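You operate a simulated robot arm through the tools that you are given. There is no shell and no other tool. Be economical: measure what you need, move in short steps, check, and stop when the job is done.

Carry out the task below with a simulated robot arm. There is one attempt and no reset: what you move stays moved.

TASK
Put things in order on the top of the cream table. At the end: the teal brush stands where the green pad stood; the green pad is in the silver metal bucket; the white jar (marked "COCOA") from the top of the cream table stands where the black weight stood; the black weight stands where the teal brush stood; whatever was shut is shut again. Leave all else as you found it, and nothing knocked over.

It is judged by the outcome, as a careful person would: the job done as asked, and still so three seconds after it is handed in. It fails if anything else is knocked over, pushed out of place, dropped, spilled or broken.

THE ROBOT
A 6-joint arm with a two-finger parallel gripper, fixed in place. Base frame: the origin is at the foot of the arm, x ahead of it, y to its left, z up; the work surface is at about z = 740. Lengths are in mm, angles in degrees, forces in N, time in s.
With the tool pointing down near the work surface it reaches from about 260 to 680 mm from the base axis. Its first joint turns from -66.0 to 66.0 degrees. Payload 2.9 kg.
The TCP is the grasp point between the finger pads, 30 mm short of the fingertips. In the tool frame z runs along the fingers and y along their closing line. Largest opening 110 mm; finger width 20, thickness 10; the body of the gripper, 48 by 112 mm, starts 55 mm behind the TCP.
Orientation is told as [roll, pitch, yaw] about the base's x, y, z axes, in that order, counted from this pose: with the fingers straight down and closing along the base's y, the tool's x points along the base's -x, its y along +y and its z along -z.

THE INTERFACE
- The arm moves only by the tool step_arm. Its argument "targets" is a list of rows, each a list of 7 numbers: the shift along the tool's x, y, z in mm, then the turn, a rotation vector about the tool's x, y, z in degrees, then the opening, from 0 (shut) to 1 (fully open). In form: [[dx, dy, dz, ax, ay, az, jaw], ...]. A call has 1 to 8 rows; each row is the pose to reach, as a shift and turn from the pose commanded when the call began, along the tool's axes at that moment. A row lasts 0.2 s, in which the tool goes at most 50 mm and 8.6 degrees; a call with a longer step from one row to the next is refused whole, and so is a gripper value outside its range. Where a pose cannot be reached the arm comes as near as it can. A force on the tool above 40 N (or 10 N above the force at the start of the call, whichever is more), or a blocked arm, ends the call early, and 0.2 s more pass. Each finger travels about 108 mm/s and halts on what it meets, pressing with about 38 N; the grip force reading is that of the motor and also rises with nothing between the fingers. The clock runs only during rows and for 0.2 s after the last one: add rows that repeat a pose to give the fingers time. It gives the time, the measured TCP pose, the force on the tool (base axes), the opening and the grip force at its end, in the units of the frame above (readings bear some noise), with the torque about the TCP (base axes, N m) and any sound that the robot's microphone picked up, and new pictures: "views" is both (left out), scene, wrist or none.
- Cameras (640 x 400 px; columns grow to the right, rows downward): "scene" is fixed at [86.1, 456.7, 1389]; the picture's right is [-0.63, -0.78, 0.00], its down [-0.48, 0.39, -0.78] and it looks along [0.61, -0.49, -0.62] (base axes); focal length 318 px, centre (320, 200). "wrist" rides on the gripper at [72, 17, -103] in the tool frame; the picture's right is [-0.23, 0.97, 0.00], its down [-0.76, -0.18, -0.62] and it looks along [-0.61, -0.14, 0.78] (tool axes); focal length 222 px, centre (320, 200). There is no depth. A picture from a camera that has moved, and an enlarged one, comes with that camera's place and axes in the base frame and with its lens. The place of the scene camera against the robot may be out by one fixed shift of up to 18 mm in any direction.
- enlarge(camera, box): a new picture of the part [left, top, right, bottom] of that camera's present view, enlarged. No time passes.
- job_done(): hands the job in; it is judged then, once.

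Work in short steps. Places have to be worked out from the pictures, the camera data and where the tool is seen: move nearer, look again, correct. Check each grasp and each placing, and mend what went wrong. You have 120 turns and 200 pictures in all, those below and enlarged ones among them. Open the gripper and draw the arm clear of the work before you hand the job in, unless the task says otherwise; then end with one line.

The tools are called after ">>>" as a command line: name --pt "numbers of a row" for each row, then --argument value for the rest, lists and objects as JSON in quotes. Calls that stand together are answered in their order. step_arm: Moves the arm, as the interface text tells. Its arguments: {"type":"object","properties":{"targets":{"type":"array","items":{"type":"array","items":{"type":"number"}}},"views":{"type":"string","enum":["both","scene","wrist","none"]}},"required":["targets"]} The other tools are called the same way: enlarge (camera, box) takes an enlarged picture of a part of a camera's view; job_done () hands the job in.

At the start:

```text
time_s: 0.0
tool_pos: [369.9, 110.8, 1163.7]
ee_rot: [0.1, 0.0, -0.1]
ft_force: [0.0, 0.9, 0.6]
wrist_torque: [0.02, 0.01, -0.02]
finger_gap: 109.9
grasp_force: 0.0
```

scene: 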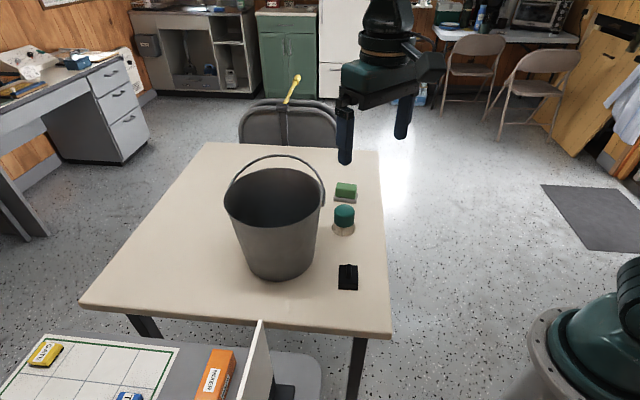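
wrist: 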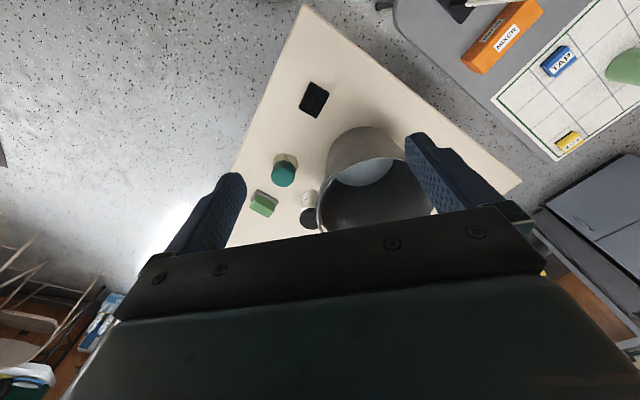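

The table shows a bucket, green pad, teal brush, black weight, and something white/black near the bucket. I enlarge both views to identify things.

>>> enlarge --camera "scene" --box '[200, 130, 420, 310]'

>>> enlarge --camera "wrist" --box '[220, 70, 460, 240]'

```text
2.22 times, centred on (310, 220) of scene
camera zoom: at [86.1, 456.7, 1389.0], right [-0.63, -0.78, 0.0], down [-0.48, 0.39, -0.78], along [0.61, -0.49, -0.62], focal length 707 px, centre (342, 156)
```

zoom: 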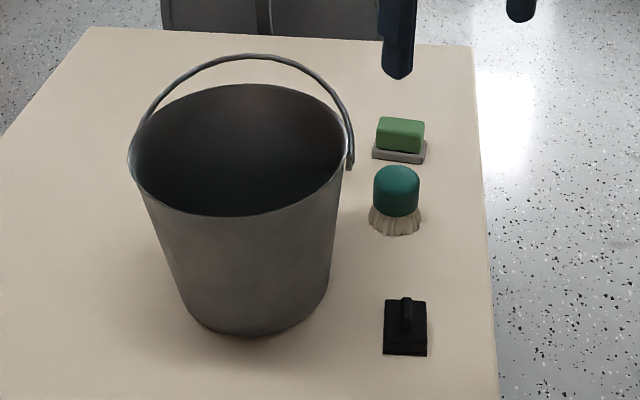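

```text
2.35 times, centred on (340, 155) of wrist
camera zoom: at [297.5, 128.6, 1267.8], right [0.23, 0.97, 0.0], down [0.76, -0.18, 0.62], along [0.61, -0.14, -0.78], focal length 523 px, centre (273, 306)
```

zoom: 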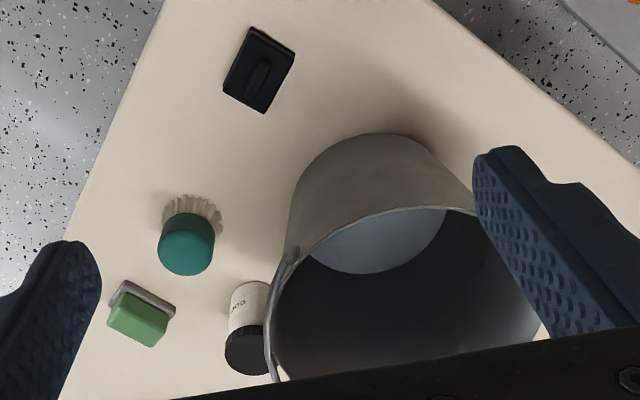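

Estimates: weight ≈(428,87), brush ≈(565,-22), pad ≈(665,-122), jar (by the bucket) ≈(665,10), bucket ≈(595,185). I move nearer over the right part to measure them better.

>>> step_arm --pt "-22 -30 28 0 0 0 1" --pt "-44 -60 56 0 0 0 1" --pt "-66 -90 84 0 0 0 1" --pt "-88 -120 112 0 0 0 1" --pt "-110 -150 140 0 0 0 1" --pt "-110 -150 140 0 0 0 1"

```text
time_s: 1.4
tool_pos: [480.9, -39.8, 1023.4]
ee_rot: [0.0, -0.1, 0.1]
ft_force: [-0.3, 1.4, 0.5]
wrist_torque: [0.0, 0.01, 0.0]
finger_gap: 109.9
grasp_force: 0.0
camera wrist: at [407.6, -22.3, 1127.4], right [0.23, 0.97, 0.0], down [0.76, -0.18, 0.62], along [0.61, -0.14, -0.78], focal length 222 px, centre (320, 200)
```

scene: 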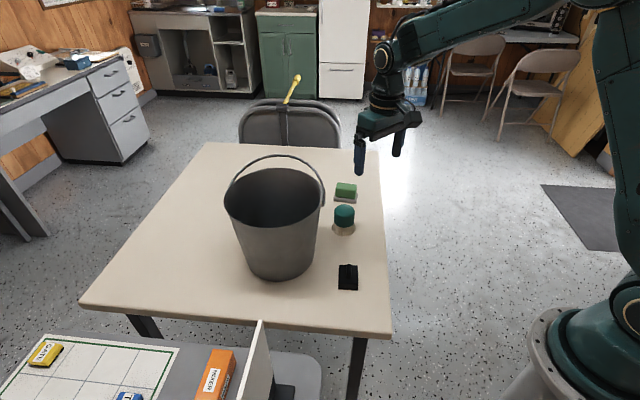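
wrist: 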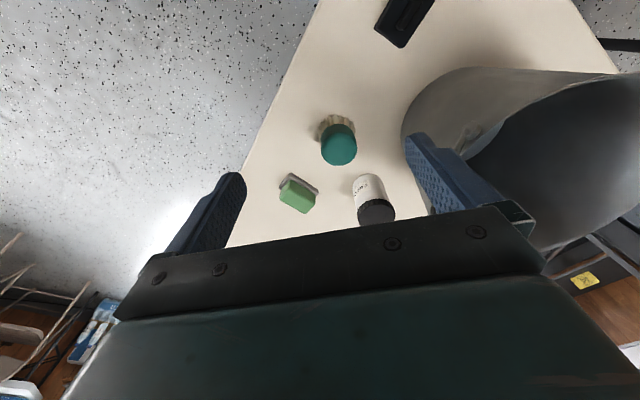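

>>> enlarge --camera "wrist" --box '[250, 90, 442, 230]'

```text
2.86 times, centred on (346, 160) of wrist
camera zoom: at [407.6, -22.3, 1127.4], right [0.23, 0.97, 0.0], down [0.76, -0.18, 0.62], along [0.61, -0.14, -0.78], focal length 635 px, centre (246, 314)
```

zoom: 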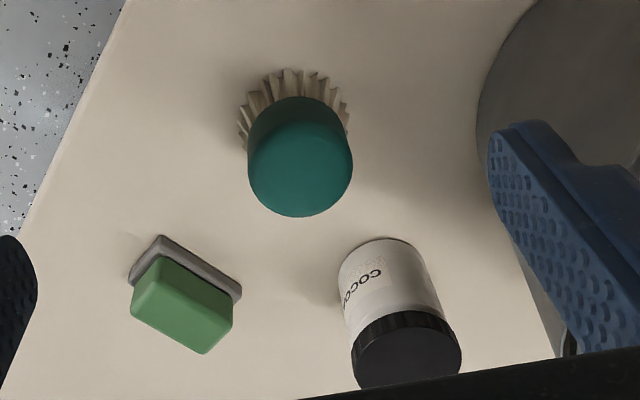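

Refined: pad ≈(672,-128), long side about 40° from x, brush ≈(567,-27), jar ≈(695,17) — pad and jar at the reach limit. I approach above the pad with yaw +42° so the fingers close across its short side.

>>> step_arm --pt "-25 -15 12 0 0 -7 1" --pt "-50 -30 24 0 0 -14 1" --pt "-75 -45 36 0 0 -21 1" --pt "-100 -60 48 0 0 -28 1" --pt "-125 -75 60 0 0 -35 1" --pt "-150 -88 72 0 0 -42 1" --pt "-185 -88 100 0 0 -42 1" --pt "-185 -88 100 0 0 -42 1"

```text
time_s: 3.2
tool_pos: [664.4, -126.3, 923.9]
ee_rot: [0.1, 0.1, 42.1]
ft_force: [0.2, 0.4, -0.2]
wrist_torque: [0.0, -0.03, 0.01]
finger_gap: 110.2
grasp_force: 0.1
camera wrist: at [599.6, -162.3, 1027.4], right [-0.48, 0.88, 0.0], down [0.69, 0.38, 0.62], along [0.54, 0.3, -0.78], focal length 222 px, centre (320, 200)
```

scene: 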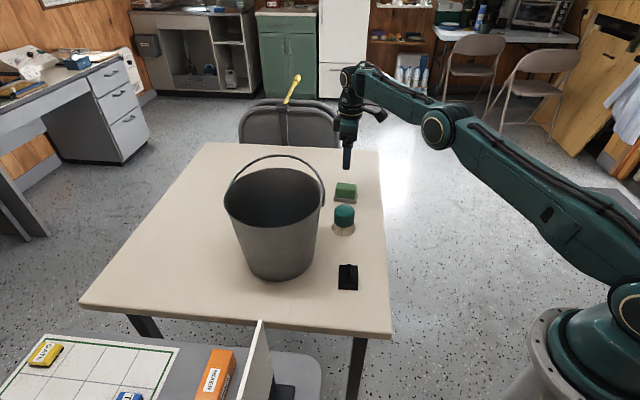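
wrist: 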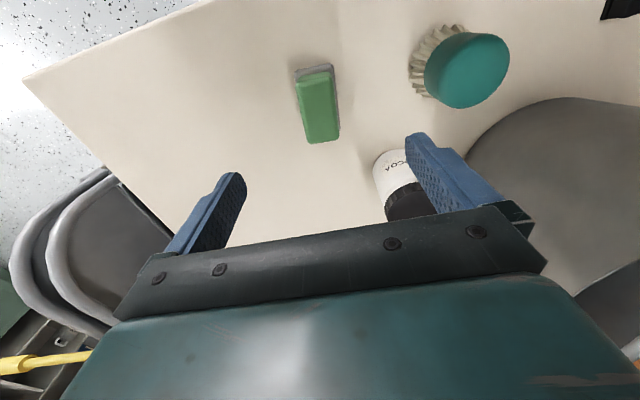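

Now the pad centre works out at (663.5,-128), long axis ≈37°, 44 mm wide; the TCP is right above it. I turn to yaw ≈37° and descend to z≈790, then look.

>>> step_arm --pt "1 -1 35 0 0 5 1" --pt "1 -1 70 0 0 5 1" --pt "1 -1 105 0 0 5 1" --pt "1 -1 134 0 0 5 1" --pt "1 -1 134 0 0 5 1"

```text
time_s: 4.4
tool_pos: [664.6, -127.7, 790.0]
ee_rot: [-0.1, 0.0, 37.0]
ft_force: [-0.1, -0.4, -0.3]
wrist_torque: [-0.02, -0.02, 0.0]
finger_gap: 110.1
grasp_force: 0.1
camera wrist: at [596.1, -157.7, 893.8], right [-0.4, 0.91, 0.0], down [0.71, 0.32, 0.62], along [0.57, 0.25, -0.78], focal length 222 px, centre (320, 200)
```

scene: 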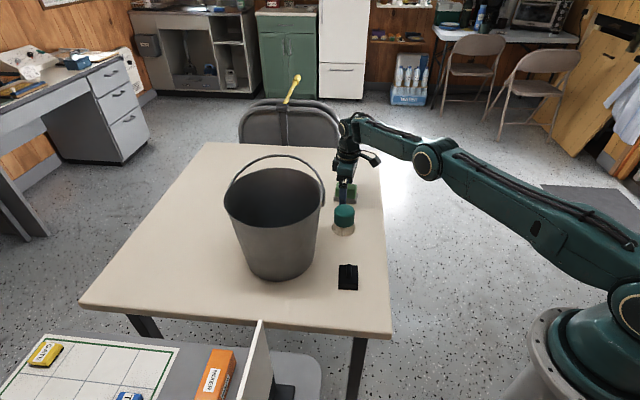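
wrist: 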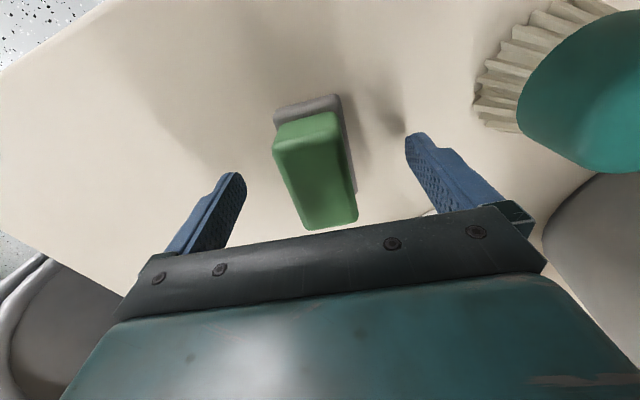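

The fingers straddle the pad. Descend 14 mm and close.

>>> step_arm --pt "0 0 14 0 0 0 1" --pt "0 0 14 0 0 0 0.6" --pt "0 0 14 0 0 0 0.3" --pt "0 0 14 0 0 0 0.2" --pt "0 0 14 0 0 0 0.2" --views "wrist"

```text
time_s: 5.6
tool_pos: [663.9, -126.6, 775.4]
ee_rot: [0.0, 0.0, 36.9]
ft_force: [-0.2, -0.3, 0.7]
wrist_torque: [-0.02, 0.02, 0.01]
finger_gap: 43.3
grasp_force: 38.0
camera wrist: at [596.5, -157.6, 879.8], right [-0.4, 0.91, 0.0], down [0.72, 0.32, 0.62], along [0.57, 0.25, -0.78], focal length 222 px, centre (320, 200)
```

wrist: 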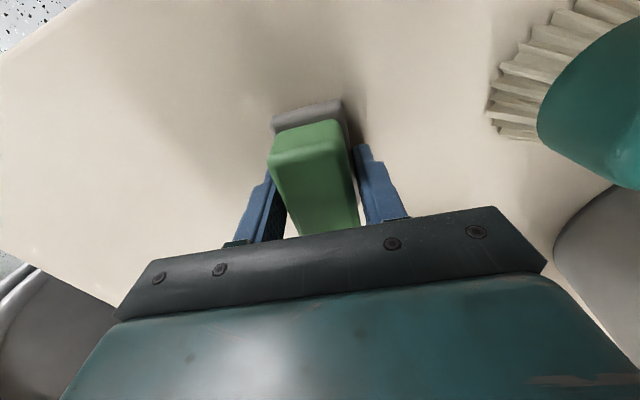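

Grip holds at 43 mm. Lift straight up and draw back to a high viewing pose.

>>> step_arm --pt "0 0 -40 0 0 0 0.2" --pt "0 0 -85 0 0 0 0.2" --pt "0 0 -130 0 0 0 0.2" --pt "0 0 -175 0 0 0 0.2" --pt "24 18 -213 0 0 0 0.2" --pt "48 36 -251 0 0 0 0.2" --pt "72 54 -289 0 0 0 0.2" --pt "96 72 -327 0 0 0 0.2"

```text
time_s: 7.4
tool_pos: [546.2, -126.5, 1103.5]
ee_rot: [0.0, 0.0, 37.0]
ft_force: [0.7, -0.2, -0.7]
wrist_torque: [0.0, 0.01, -0.03]
finger_gap: 42.6
grasp_force: 38.4
out of reach, approached as far as the arm can: row 5
camera wrist: at [478.0, -158.2, 1207.1], right [-0.4, 0.91, 0.0], down [0.72, 0.32, 0.62], along [0.57, 0.25, -0.78], focal length 222 px, centre (320, 200)
```

scene: 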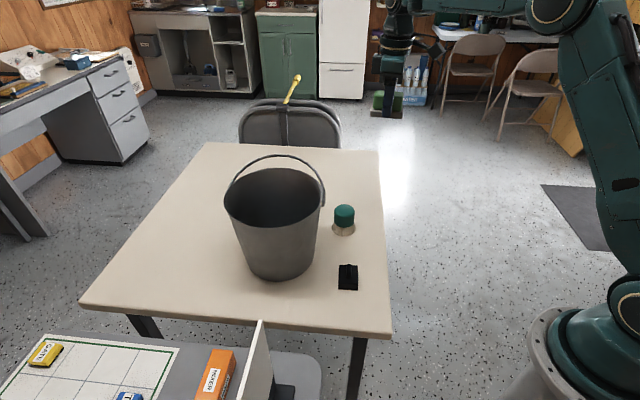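
wrist: 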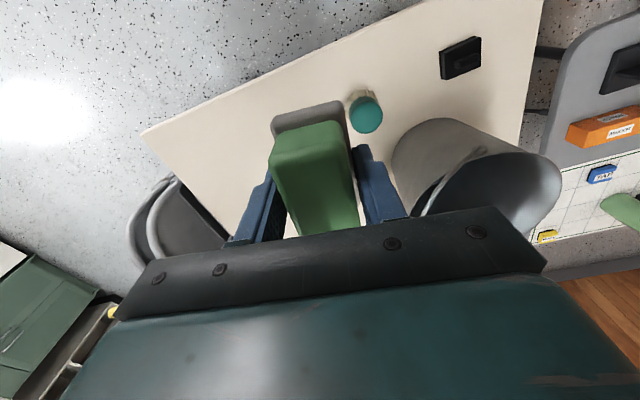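

Carry the pad to a viewing pose short of the bucket, yaw 0, to see rim and handle.

>>> step_arm --pt "-10 41 -2 0 0 5.3 0.2" --pt "-21 83 -4 0 0 10.6 0.2" --pt "-31 124 -5 0 0 15.9 0.2" --pt "-42 166 -6 0 0 21.1 0.2" --pt "-52 207 -8 0 0 26.4 0.2" --pt "-63 249 -9 0 0 31.7 0.2" --pt "-73 290 -10 0 0 37 0.2" --pt "-73 290 -10 0 0 37 0.2"

```text
time_s: 9.2
tool_pos: [427.6, 150.4, 1112.5]
ee_rot: [0.0, 0.0, 0.0]
ft_force: [-0.4, 0.4, -0.3]
wrist_torque: [-0.01, 0.02, -0.01]
finger_gap: 42.8
grasp_force: 37.8
camera wrist: at [356.4, 166.0, 1216.3], right [0.23, 0.97, 0.0], down [0.76, -0.18, 0.62], along [0.61, -0.14, -0.78], focal length 222 px, centre (320, 200)
```

scene: 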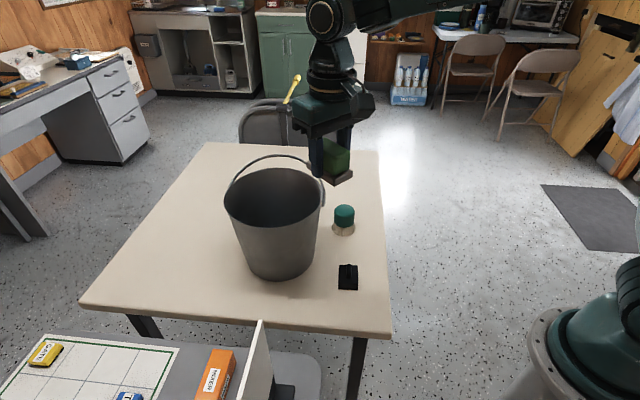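
wrist: 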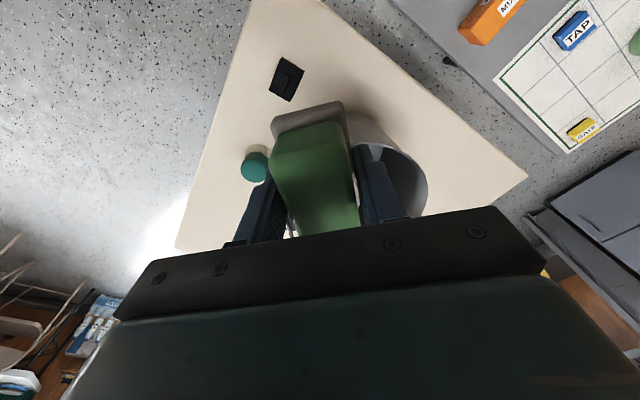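

The pad blocks the wrist view, but two views together show the handle leaning toward the jar side, pivot axis at about 42°, bucket centre ≈(596,171), rim z≈945. I go over the free half (584,185), yaw 42°, z≈1060, and look.

>>> step_arm --pt "-26 6 8 0 0 -7 0.2" --pt "-52 12 16 0 0 -14 0.2" --pt "-78 18 24 0 0 -21 0.2" --pt "-104 24 32 0 0 -28 0.2" --pt "-130 30 40 0 0 -35 0.2" --pt "-156 35 48 0 0 -42 0.2" --pt "-156 35 48 0 0 -42 0.2"

>>> enlarge --camera "scene" --box '[200, 80, 380, 300]'

```text
time_s: 10.8
tool_pos: [584.4, 182.8, 1064.4]
ee_rot: [-0.1, -0.1, 42.0]
ft_force: [-0.6, -0.2, 0.3]
wrist_torque: [0.01, 0.01, 0.02]
finger_gap: 43.0
grasp_force: 38.5
camera wrist: at [519.6, 147.0, 1168.7], right [-0.48, 0.88, 0.0], down [0.68, 0.38, 0.62], along [0.55, 0.3, -0.78], focal length 222 px, centre (320, 200)
```

scene: 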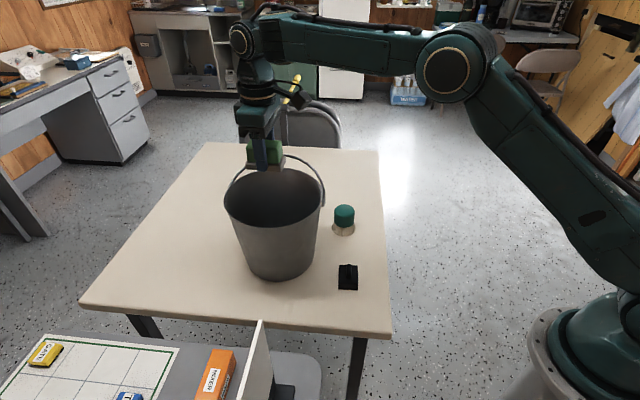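
wrist: 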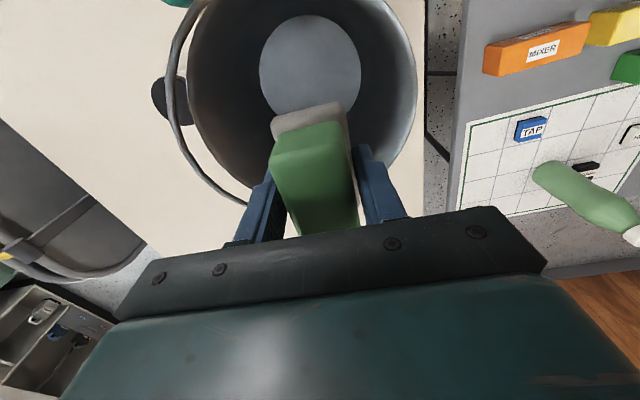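

```text
1.82 times, centred on (290, 190) of scene
camera zoom: at [86.1, 456.7, 1389.0], right [-0.63, -0.78, 0.0], down [-0.48, 0.39, -0.78], along [0.61, -0.49, -0.62], focal length 578 px, centre (374, 218)
```

zoom: 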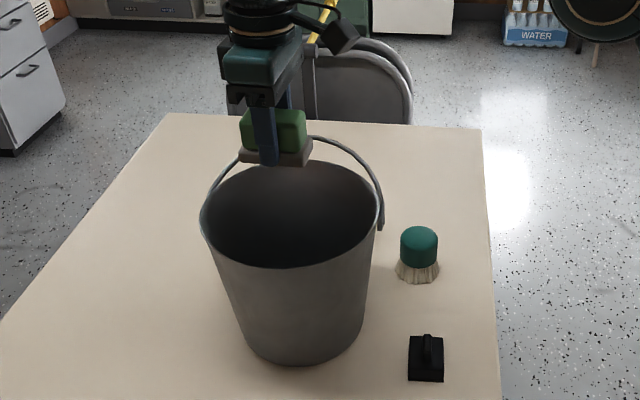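

The wrist view now shows the bucket floor clearly; centre ≈(581,163), handle leaning outward on the other side. I shift to (596,184) so the camera bracket also has room, and descend to z≈950.

>>> step_arm --pt "-10 -7 20 0 0 0 0.2" --pt "-10 -7 60 0 0 0 0.2" --pt "-10 -7 90 0 0 0 0.2" --pt "-10 -7 114 0 0 0 0.2" --pt "-10 -7 114 0 0 0 0.2"

>>> enlarge --camera "scene" --box '[200, 80, 380, 300]'

```text
time_s: 12.0
tool_pos: [596.8, 183.7, 950.6]
ee_rot: [0.0, 0.1, 42.1]
ft_force: [1.5, -0.2, -0.2]
wrist_torque: [0.03, 0.03, 0.0]
finger_gap: 42.9
grasp_force: 38.4
camera wrist: at [531.5, 148.0, 1054.4], right [-0.48, 0.88, 0.0], down [0.68, 0.38, 0.62], along [0.55, 0.3, -0.78], focal length 222 px, centre (320, 200)
```

scene: 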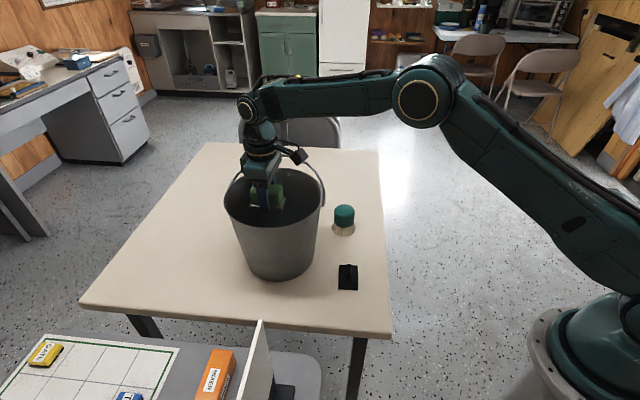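
wrist: 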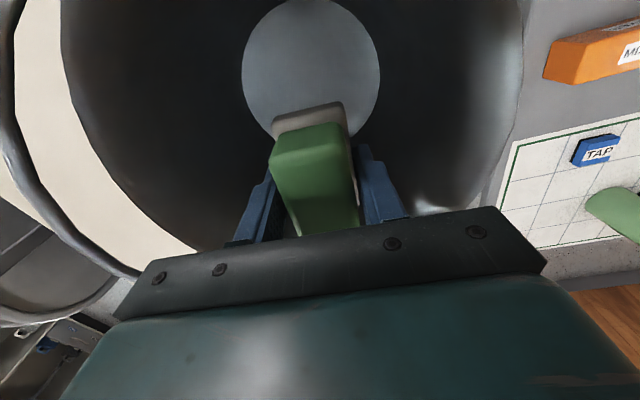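

```text
1.82 times, centred on (290, 190) of scene
camera zoom: at [86.1, 456.7, 1389.0], right [-0.63, -0.78, 0.0], down [-0.48, 0.39, -0.78], along [0.61, -0.49, -0.62], focal length 578 px, centre (374, 218)
```

zoom: 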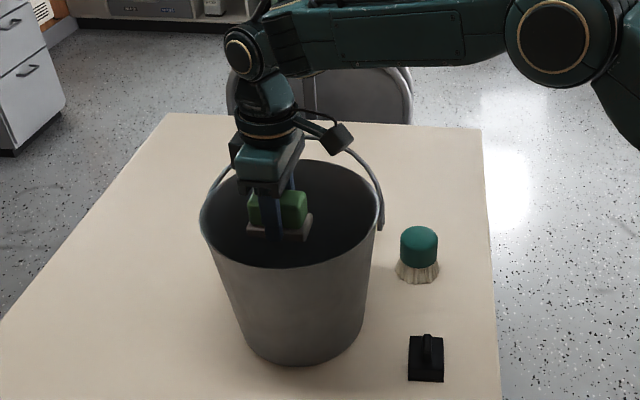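

Centre estimate holds (~(580,161)), and the arm is within the rim with room. Descend further to z≈850 and check.

>>> step_arm --pt "0 0 35 0 0 0 0.2" --pt "0 0 70 0 0 0 0.2" --pt "0 0 100 0 0 0 0.2" --pt "0 0 100 0 0 0 0.2"

>>> enlarge --camera "scene" --box '[200, 80, 380, 300]'

```text
time_s: 13.0
tool_pos: [596.2, 184.8, 850.8]
ee_rot: [-0.1, 0.0, 42.0]
ft_force: [0.6, 0.4, -1.1]
wrist_torque: [-0.03, 0.04, 0.01]
finger_gap: 43.0
grasp_force: 38.0
camera wrist: at [531.4, 148.3, 954.6], right [-0.48, 0.88, 0.0], down [0.68, 0.38, 0.62], along [0.55, 0.3, -0.78], focal length 222 px, centre (320, 200)
```

scene: 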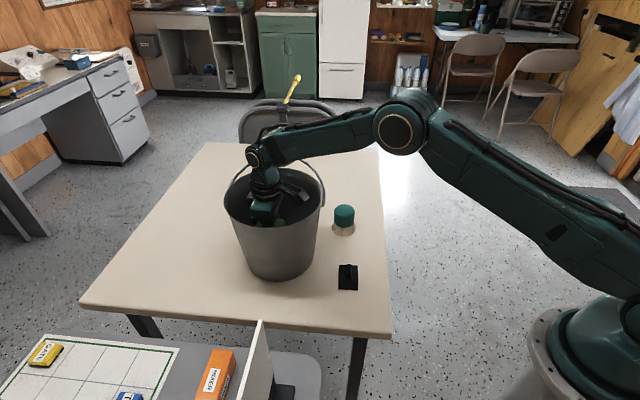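
wrist: 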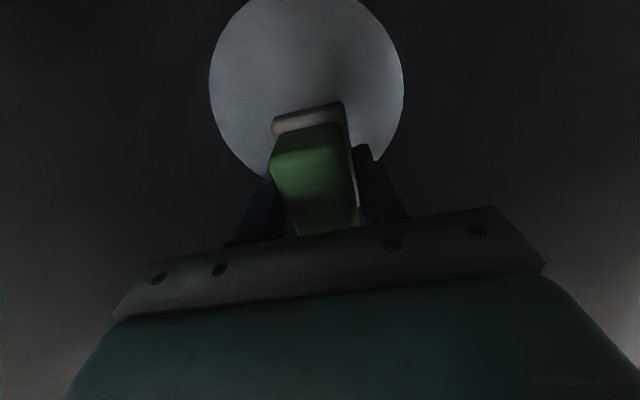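

```text
1.82 times, centred on (290, 190) of scene
camera zoom: at [86.1, 456.7, 1389.0], right [-0.63, -0.78, 0.0], down [-0.48, 0.39, -0.78], along [0.61, -0.49, -0.62], focal length 578 px, centre (374, 218)
```

zoom: 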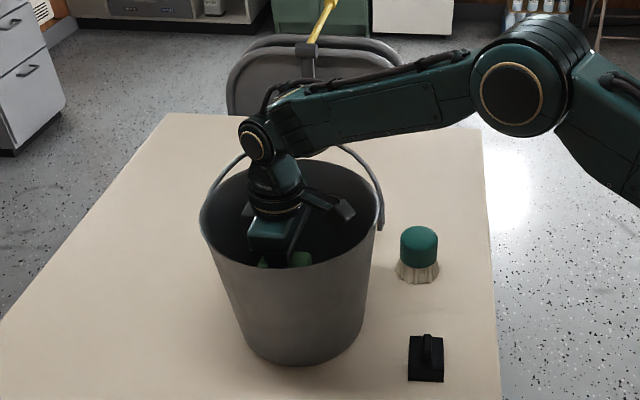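

Clear all round; the floor circle suggests shifting back ~12 mm along tool x. Descend to z≈790 (pad ≈10 mm above the floor).

>>> step_arm --pt "12 0 10 0 0 0 0.2" --pt "12 0 35 0 0 0 0.2" --pt "12 0 50 0 0 0 0.2" --pt "12 0 61 0 0 0 0.2" --pt "12 0 61 0 0 0 0.2"

```text
time_s: 14.2
tool_pos: [587.0, 176.0, 788.3]
ee_rot: [0.0, 0.0, 42.0]
ft_force: [0.4, 1.4, -0.5]
wrist_torque: [-0.11, 0.13, -0.04]
finger_gap: 42.9
grasp_force: 38.2
camera wrist: at [522.3, 140.2, 893.2], right [-0.48, 0.88, 0.0], down [0.69, 0.38, 0.62], along [0.55, 0.3, -0.78], focal length 222 px, centre (320, 200)
```

scene: 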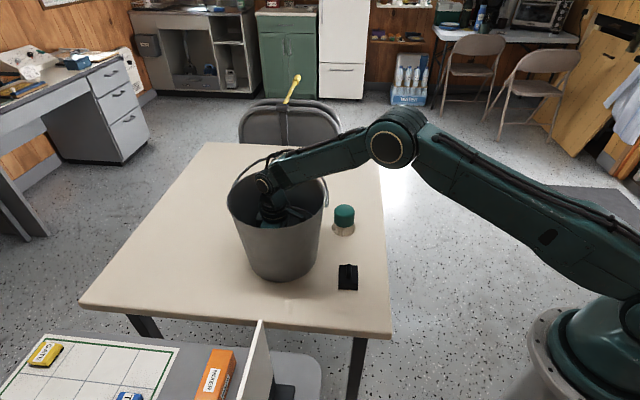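
wrist: 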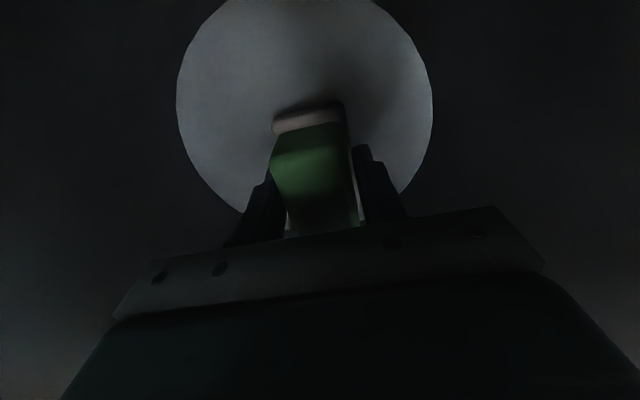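

The wrist torque changed slightly; I check whether something touches the bucket.

>>> enlarge --camera "scene" --box '[200, 80, 380, 300]'

```text
1.82 times, centred on (290, 190) of scene
camera zoom: at [86.1, 456.8, 1389.0], right [-0.63, -0.78, 0.0], down [-0.48, 0.39, -0.78], along [0.61, -0.49, -0.62], focal length 578 px, centre (374, 218)
```

zoom: 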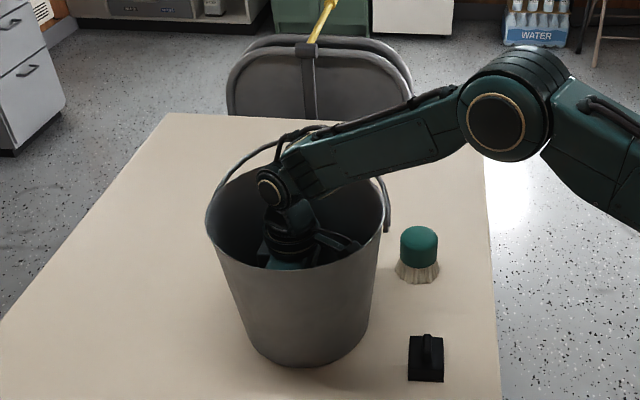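

The bucket slid ~8 mm toward the arm base (bracket touched the wall). I'll ease off, release the pad on the floor, then correct the bucket later.

>>> step_arm --pt "-8 0 0 0 0 0 0.2" --pt "-8 0 5 0 0 0 0.2" --pt "-8 0 5 0 0 0 0.5" --pt "-8 0 5 0 0 0 0.6" --pt "-8 0 5 0 0 0 0.6"

>>> enlarge --camera "scene" --box '[200, 80, 380, 300]'

```text
time_s: 15.4
tool_pos: [592.7, 180.8, 784.3]
ee_rot: [0.0, 0.0, 42.1]
ft_force: [0.0, -0.5, -0.2]
wrist_torque: [0.05, 0.03, 0.0]
finger_gap: 66.0
grasp_force: 0.0
camera wrist: at [528.3, 145.6, 888.5], right [-0.48, 0.88, 0.0], down [0.68, 0.38, 0.62], along [0.55, 0.3, -0.78], focal length 222 px, centre (320, 200)
```

scene: 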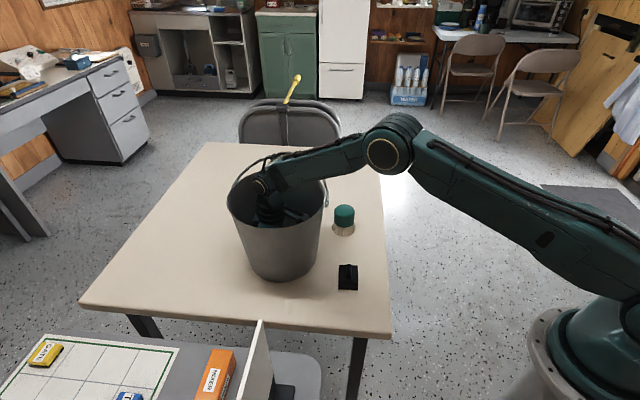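
wrist: 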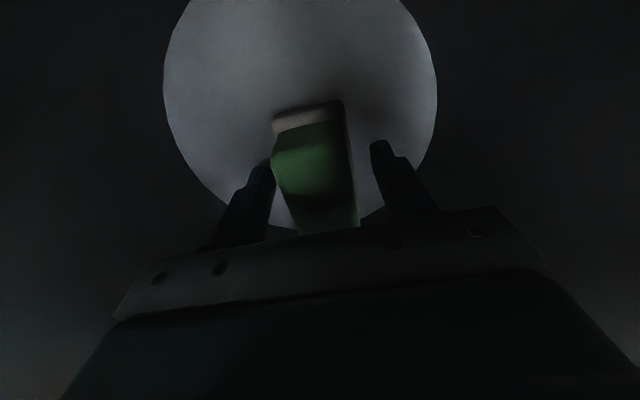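

```text
1.82 times, centred on (290, 190) of scene
camera zoom: at [86.1, 456.7, 1389.0], right [-0.63, -0.78, 0.0], down [-0.48, 0.39, -0.78], along [0.61, -0.49, -0.62], focal length 578 px, centre (374, 218)
```

zoom: 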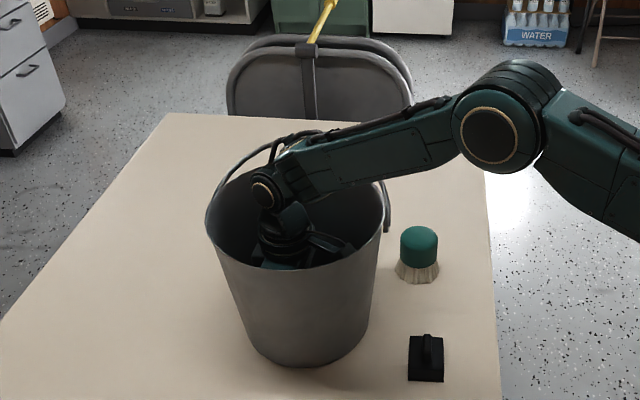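

Pad is released on the bucket floor. I raise to z≈850 inside the bucket, close slightly is unnecessary, and move toward the far wall to nudge the bucket back ~8 mm.

>>> step_arm --pt "-8 0 -30 0 0 0 0.6" --pt "-8 0 -65 0 0 0 0.6" --pt "-22 0 -65 0 0 0 0.6" --pt "-30 0 -65 0 0 0 0.6" --pt "-30 0 -65 0 0 0 0.6" --views "wrist"

>>> enlarge --camera "scene" --box '[200, 80, 380, 300]'

```text
time_s: 16.6
tool_pos: [616.7, 201.5, 849.5]
ee_rot: [0.0, 0.0, 42.0]
ft_force: [-0.6, 0.0, 0.0]
wrist_torque: [-0.01, -0.01, -0.04]
finger_gap: 66.3
grasp_force: 0.1
camera wrist: at [551.3, 165.8, 953.9], right [-0.48, 0.88, 0.0], down [0.68, 0.38, 0.62], along [0.55, 0.3, -0.78], focal length 222 px, centre (320, 200)
```

wrist: 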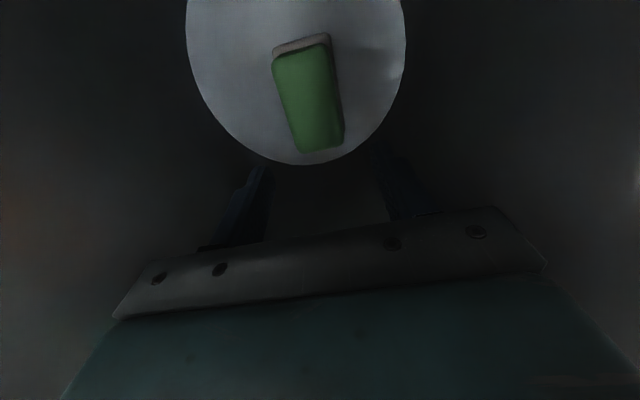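

```text
1.82 times, centred on (290, 190) of scene
camera zoom: at [86.1, 456.7, 1389.0], right [-0.63, -0.78, 0.0], down [-0.48, 0.39, -0.78], along [0.61, -0.49, -0.62], focal length 578 px, centre (374, 218)
```

zoom: 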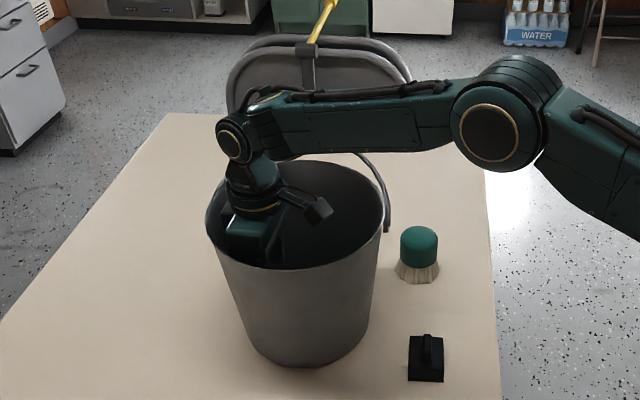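

No contact yet. Nudge forward in small increments, watching force and the rim.

>>> step_arm --pt "-5 0 0 0 0 0 0.6" --pt "-10 0 0 0 0 0 0.6" --pt "-14 0 0 0 0 0 0.6" --views "none"

>>> enlarge --camera "scene" --box '[200, 80, 380, 300]'

```text
time_s: 17.4
tool_pos: [625.9, 210.5, 849.7]
ee_rot: [0.0, 0.0, 42.0]
ft_force: [-2.3, -2.7, 1.3]
wrist_torque: [0.19, -0.13, 0.03]
finger_gap: 66.0
grasp_force: 0.2
```

```text
1.82 times, centred on (290, 190) of scene
camera zoom: at [86.1, 456.7, 1389.0], right [-0.63, -0.78, 0.0], down [-0.48, 0.39, -0.78], along [0.61, -0.49, -0.62], focal length 578 px, centre (374, 218)
```

zoom: 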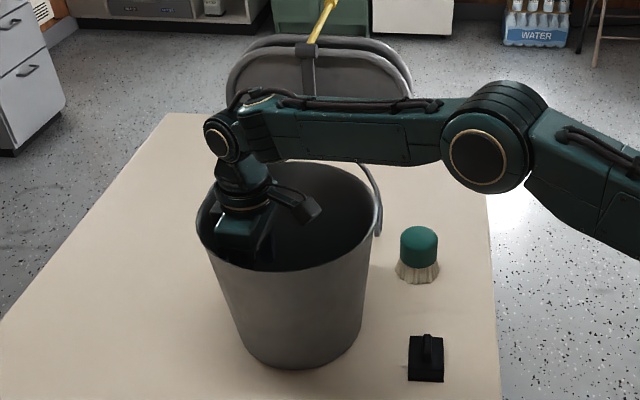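

Pushed back to about the original place. Retreat to the centre and rise out.

>>> step_arm --pt "15 0 -5 0 0 0 0.6" --pt "24 0 -45 0 0 0 0.6" --pt "24 0 -90 0 0 0 0.6" --pt "24 0 -135 0 0 0 0.6" --pt "24 0 -180 0 0 0 0.6" --pt "24 0 -225 0 0 0 0.6" --pt "24 0 -225 0 0 0 0.6" --views "wrist"

>>> enlarge --camera "scene" --box '[200, 80, 380, 300]'

```text
time_s: 19.0
tool_pos: [607.7, 196.0, 1074.5]
ee_rot: [-0.1, -0.1, 42.0]
ft_force: [0.4, -0.5, 0.1]
wrist_torque: [0.0, -0.01, -0.01]
finger_gap: 65.9
grasp_force: 0.1
camera wrist: at [543.7, 160.2, 1178.9], right [-0.48, 0.88, 0.0], down [0.69, 0.38, 0.62], along [0.55, 0.3, -0.78], focal length 222 px, centre (320, 200)
```

wrist: 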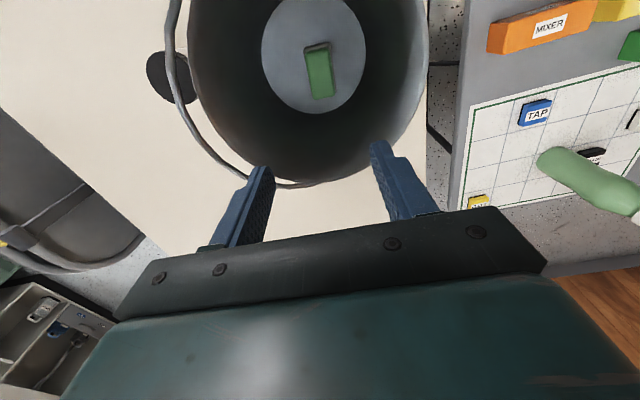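

```text
1.82 times, centred on (290, 190) of scene
camera zoom: at [86.1, 456.7, 1389.0], right [-0.63, -0.78, 0.0], down [-0.48, 0.39, -0.78], along [0.61, -0.49, -0.62], focal length 578 px, centre (374, 218)
```

zoom: 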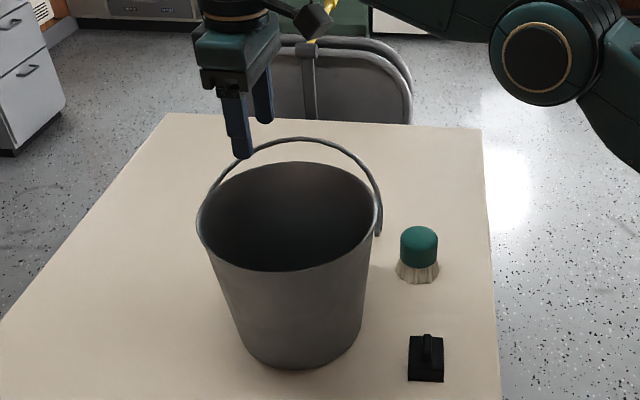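

I take the same enlarged box as at the start for direct comparison.

>>> enlarge --camera "scene" --box '[200, 130, 420, 310]'

```text
2.22 times, centred on (310, 220) of scene
camera zoom: at [86.1, 456.7, 1389.0], right [-0.63, -0.78, 0.0], down [-0.48, 0.39, -0.78], along [0.61, -0.49, -0.62], focal length 707 px, centre (342, 156)
```

zoom: 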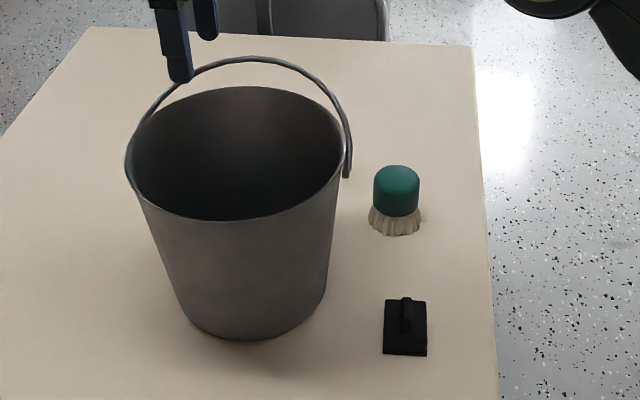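

Bucket is within several mm of its original place, upright with the pad inside. Next the brush: I move clear of the bucket to (480,-60,1080), turning to yaw 60° so the gripper body stays away from the bucket.

>>> step_arm --pt "38 -15 -8 0 0 -2.5 0.8" --pt "76 -30 -10 0 0 -5 1" --pt "114 -45 -10 0 0 -7.5 1" --pt "152 -59 -10 0 0 -10 1" --pt "190 -74 -10 0 0 -13 1" --pt "228 -89 -10 0 0 -15.5 1" --pt "266 -104 20 0 0 -18 1" --pt "266 -104 60 0 0 -18 1" --views "wrist"

```text
refused: row 7 steps farther than a row can; nothing moved
```

Row 7 was too long; I lessen the drop.

>>> step_arm --pt "38 -15 -8 0 0 -2.5 0.8" --pt "76 -30 -10 0 0 -5 1" --pt "114 -45 -10 0 0 -7.5 1" --pt "152 -59 -10 0 0 -10 1" --pt "190 -74 -10 0 0 -13 1" --pt "228 -89 -10 0 0 -15.5 1" --pt "266 -104 5 0 0 -18 1" --pt "266 -104 50 0 0 -18 1" --views "wrist"

```text
time_s: 20.8
tool_pos: [479.3, -61.4, 1024.4]
ee_rot: [0.0, 0.0, 60.2]
ft_force: [0.7, -0.2, -0.7]
wrist_torque: [-0.03, -0.02, -0.01]
finger_gap: 110.0
grasp_force: 0.1
camera wrist: at [429.6, -116.5, 1128.4], right [-0.73, 0.68, 0.0], down [0.53, 0.57, 0.62], along [0.43, 0.46, -0.78], focal length 222 px, centre (320, 200)
```

wrist: 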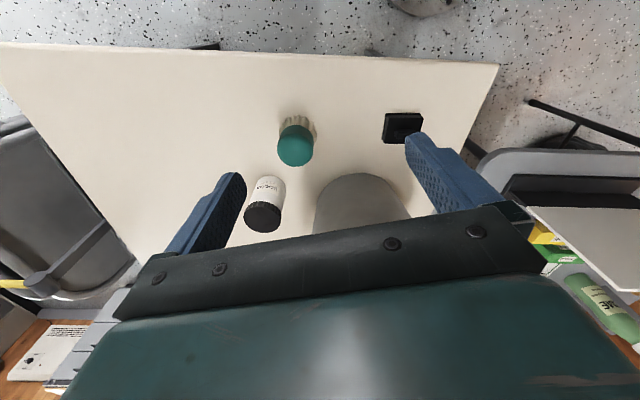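

>>> enlarge --camera "wrist" --box '[230, 95, 430, 245]'

```text
2.67 times, centred on (330, 170) of wrist
camera zoom: at [429.6, -116.5, 1128.4], right [-0.73, 0.68, 0.0], down [0.53, 0.57, 0.62], along [0.43, 0.46, -0.78], focal length 592 px, centre (293, 280)
```

zoom: 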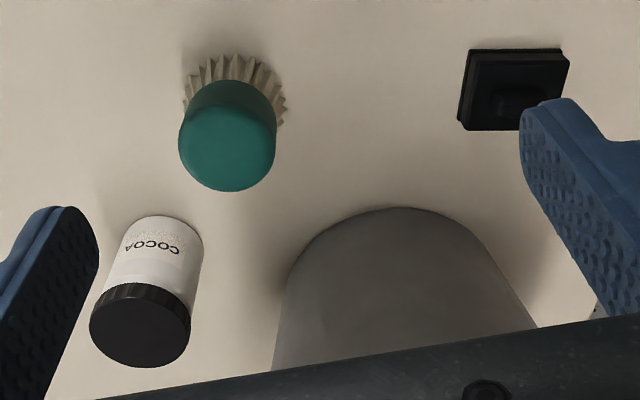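

Brush base at (566,-28), jar (697,17) ⌀67 height ≈95, weight (424,89). Move above the brush at z≈880.

>>> step_arm --pt "-18 -14 30 0 0 0 1" --pt "-36 -29 60 0 0 0 1" --pt "-54 -43 90 0 0 0 1" --pt "-73 -58 120 0 0 0 1" --pt "-73 -58 145 0 0 0 1" --pt "-73 -58 145 0 0 0 1"

```text
time_s: 22.2
tool_pos: [566.8, -26.4, 879.7]
ee_rot: [0.1, 0.0, 60.0]
ft_force: [-0.2, 0.6, 0.4]
wrist_torque: [0.01, 0.0, -0.02]
finger_gap: 110.2
grasp_force: 0.1
camera wrist: at [516.1, -80.8, 983.5], right [-0.73, 0.68, 0.0], down [0.53, 0.57, 0.62], along [0.43, 0.45, -0.78], focal length 222 px, centre (320, 200)
```

scene: 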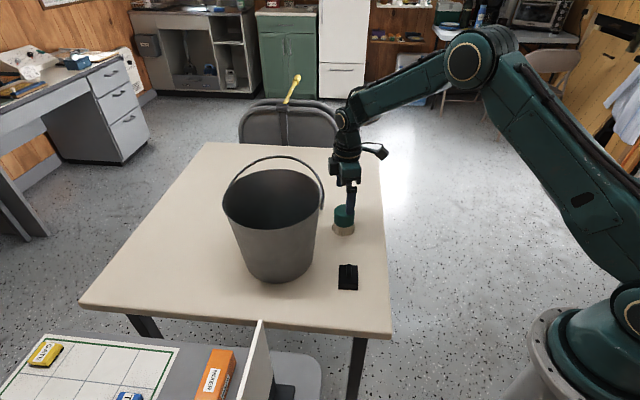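
wrist: 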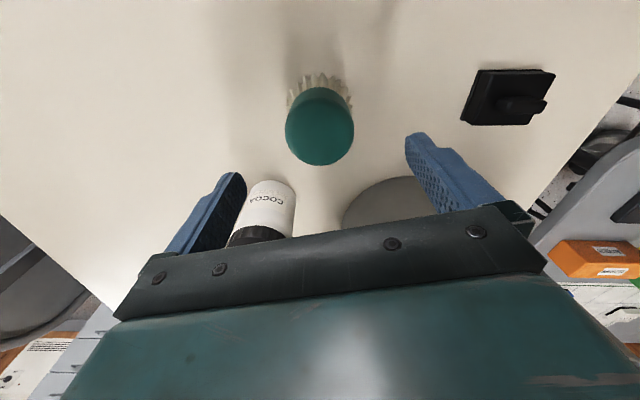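

Brush is centred between the fingers laterally; I shift 4 mm back along tool x, descend to z≈803, and close on the teal handle.

>>> step_arm --pt "4 0 25 0 0 0 1" --pt "4 0 50 0 0 0 1" --pt "4 0 77 0 0 0 1" --pt "4 0 77 0 0 0 1" --views "wrist"

>>> enlarge --camera "scene" --box '[280, 130, 400, 250]'

```text
time_s: 23.2
tool_pos: [565.0, -29.0, 802.0]
ee_rot: [0.0, 0.0, 60.0]
ft_force: [-0.8, 0.2, 0.2]
wrist_torque: [0.01, -0.04, 0.0]
finger_gap: 110.1
grasp_force: 0.0
camera wrist: at [514.2, -83.8, 906.6], right [-0.73, 0.68, 0.0], down [0.53, 0.57, 0.62], along [0.43, 0.45, -0.78], focal length 222 px, centre (320, 200)
```

wrist: 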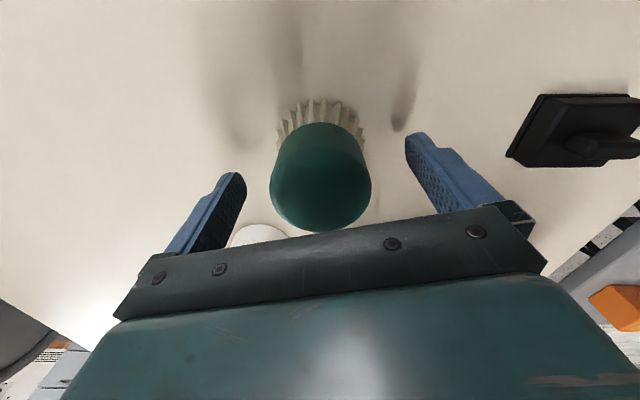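

```text
3.33 times, centred on (340, 190) of scene
camera zoom: at [86.1, 456.7, 1389.0], right [-0.63, -0.78, 0.0], down [-0.48, 0.39, -0.78], along [0.61, -0.49, -0.62], focal length 1061 px, centre (253, 233)
```

zoom: 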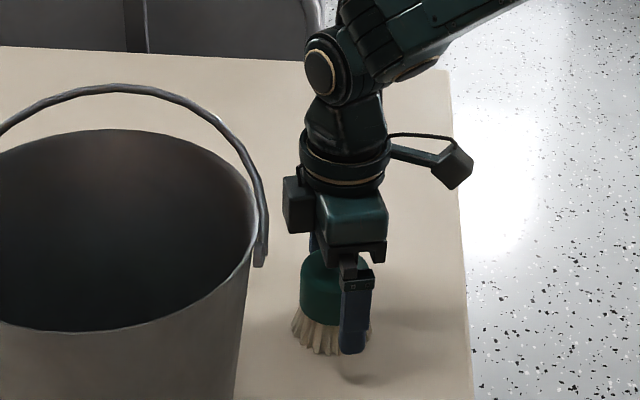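

Well centred ((565,-31)). Close the gripper.

>>> step_arm --pt "0 0 0 0 0 0 0.7" --pt "0 0 0 0 0 0 0.45" --pt "0 0 0 0 0 0 0.4" --pt "0 0 0 0 0 0 0.4" --views "wrist"

```text
time_s: 24.2
tool_pos: [565.4, -29.9, 803.0]
ee_rot: [0.1, 0.1, 60.0]
ft_force: [0.3, 0.0, 0.2]
wrist_torque: [-0.02, -0.01, -0.01]
finger_gap: 57.0
grasp_force: 38.6
camera wrist: at [514.2, -83.8, 906.7], right [-0.73, 0.68, 0.0], down [0.53, 0.57, 0.62], along [0.43, 0.45, -0.78], focal length 222 px, centre (320, 200)
```

wrist: 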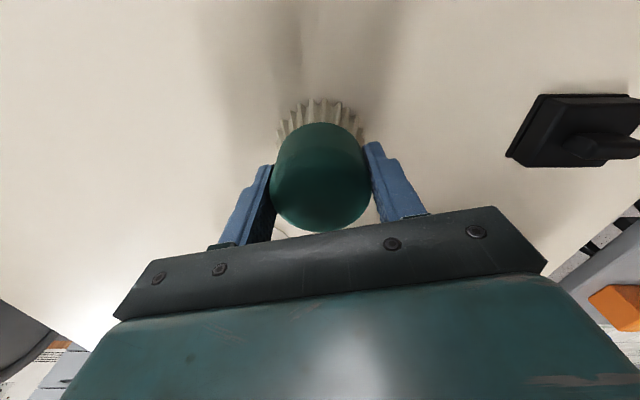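

Gripped (57 mm). Lift, carry to the pad's old spot (664,-128), lower to z≈806.

>>> step_arm --pt "0 0 -40 0 0 0 0.4" --pt "0 0 -80 0 0 0 0.4" --pt "9 -34 -90 0 0 0 0.4" --pt "18 -67 -90 0 0 0 0.4" --pt "27 -101 -90 0 0 0 0.4" --pt "36 -134 -90 0 0 0 0.4" --pt "36 -134 -60 0 0 0 0.4" --pt "36 -134 -30 0 0 0 0.4"

```text
time_s: 26.0
tool_pos: [663.5, -128.4, 831.4]
ee_rot: [0.0, 0.0, 60.0]
ft_force: [0.1, 0.6, -0.5]
wrist_torque: [0.0, 0.01, -0.02]
finger_gap: 57.1
grasp_force: 38.0
camera wrist: at [612.2, -182.2, 935.4], right [-0.73, 0.68, 0.0], down [0.53, 0.57, 0.62], along [0.43, 0.45, -0.78], focal length 222 px, centre (320, 200)
```

scene: 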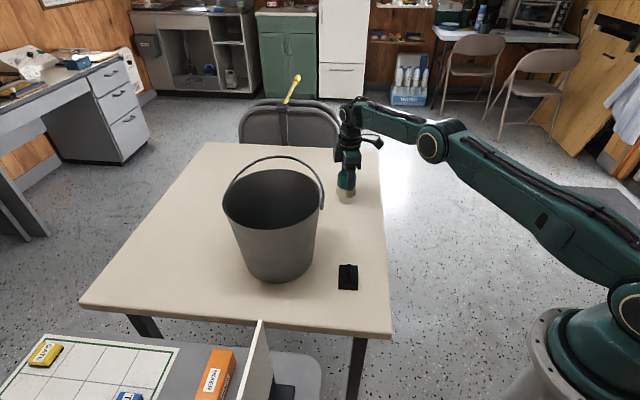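
wrist: 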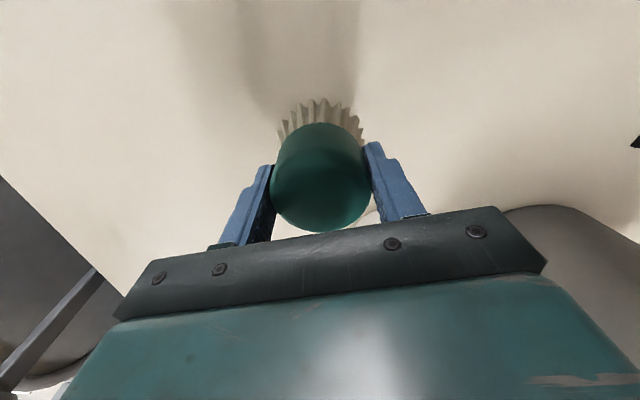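

Right over the spot. Lower the remaining ~28 mm and release gently.

>>> step_arm --pt "0 0 15 0 0 0 0.4" --pt "0 0 24 0 0 0 0.4" --pt "0 0 28 0 0 0 0.4" --pt "0 0 28 0 0 0 0.55" --pt "0 0 28 0 0 0 0.8" --pt "0 0 28 0 0 0 1" --pt "0 0 28 0 0 0 1" --views "wrist"

```text
time_s: 27.6
tool_pos: [663.1, -127.5, 804.4]
ee_rot: [-0.1, 0.0, 60.0]
ft_force: [0.3, 0.2, 0.6]
wrist_torque: [0.04, 0.01, 0.01]
finger_gap: 110.2
grasp_force: 0.0
camera wrist: at [612.7, -182.4, 908.2], right [-0.73, 0.68, 0.0], down [0.53, 0.57, 0.62], along [0.43, 0.45, -0.78], focal length 222 px, centre (320, 200)
```

wrist: 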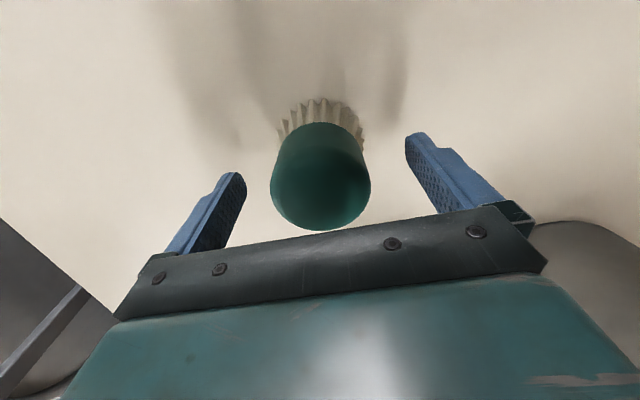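

Brush stands. Rise and head toward the weight, turning toward yaw 0.

>>> step_arm --pt "0 0 -45 0 0 0 1" --pt "0 0 -90 0 0 0 1" --pt "0 0 -130 0 0 8 1" --pt "-3 45 -145 0 0 16 1" --pt "-6 93 -145 0 0 24 1" --pt "-10 140 -145 0 0 32 1" --pt "-13 187 -145 0 0 40 1" --pt "-17 235 -145 0 0 48 1"

```text
time_s: 29.4
tool_pos: [468.1, 4.5, 949.5]
ee_rot: [-0.1, -0.1, 11.9]
ft_force: [0.5, -0.2, -0.3]
wrist_torque: [0.03, 0.0, 0.0]
finger_gap: 109.9
grasp_force: 0.1
camera wrist: at [393.8, 5.4, 1053.3], right [0.02, 1.0, 0.0], down [0.78, -0.02, 0.62], along [0.62, -0.01, -0.78], focal length 222 px, centre (320, 200)
```

scene: 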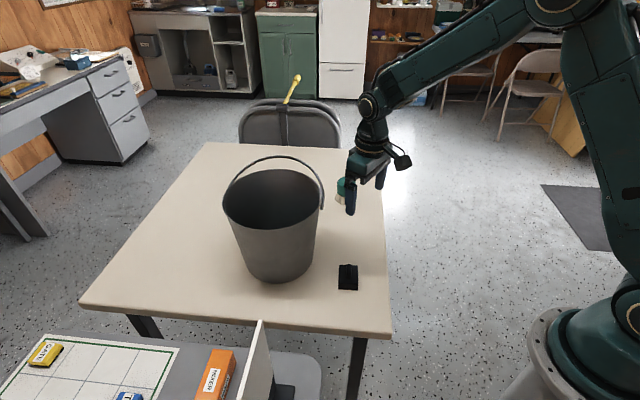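
wrist: 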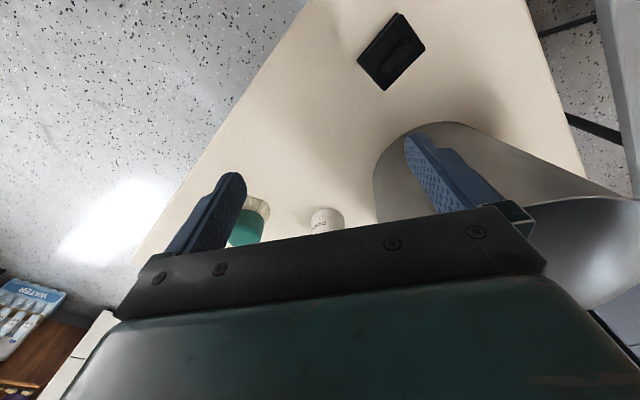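

>>> enlarge --camera "wrist" --box '[330, 0, 458, 100]'

```text
4.00 times, centred on (394, 50) of wrist
camera zoom: at [393.8, 5.4, 1053.3], right [0.02, 1.0, 0.0], down [0.78, -0.02, 0.62], along [0.62, -0.01, -0.78], focal length 888 px, centre (24, 800)
```

zoom: 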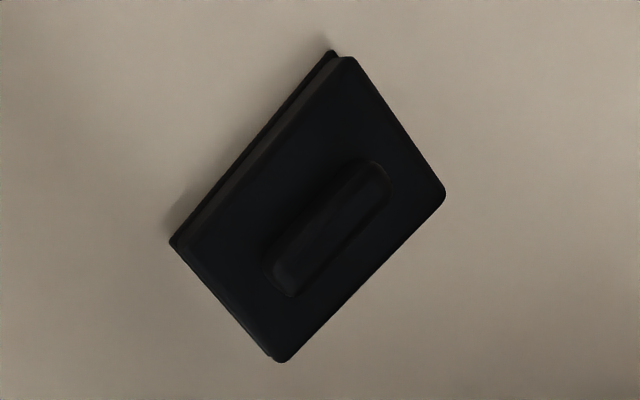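

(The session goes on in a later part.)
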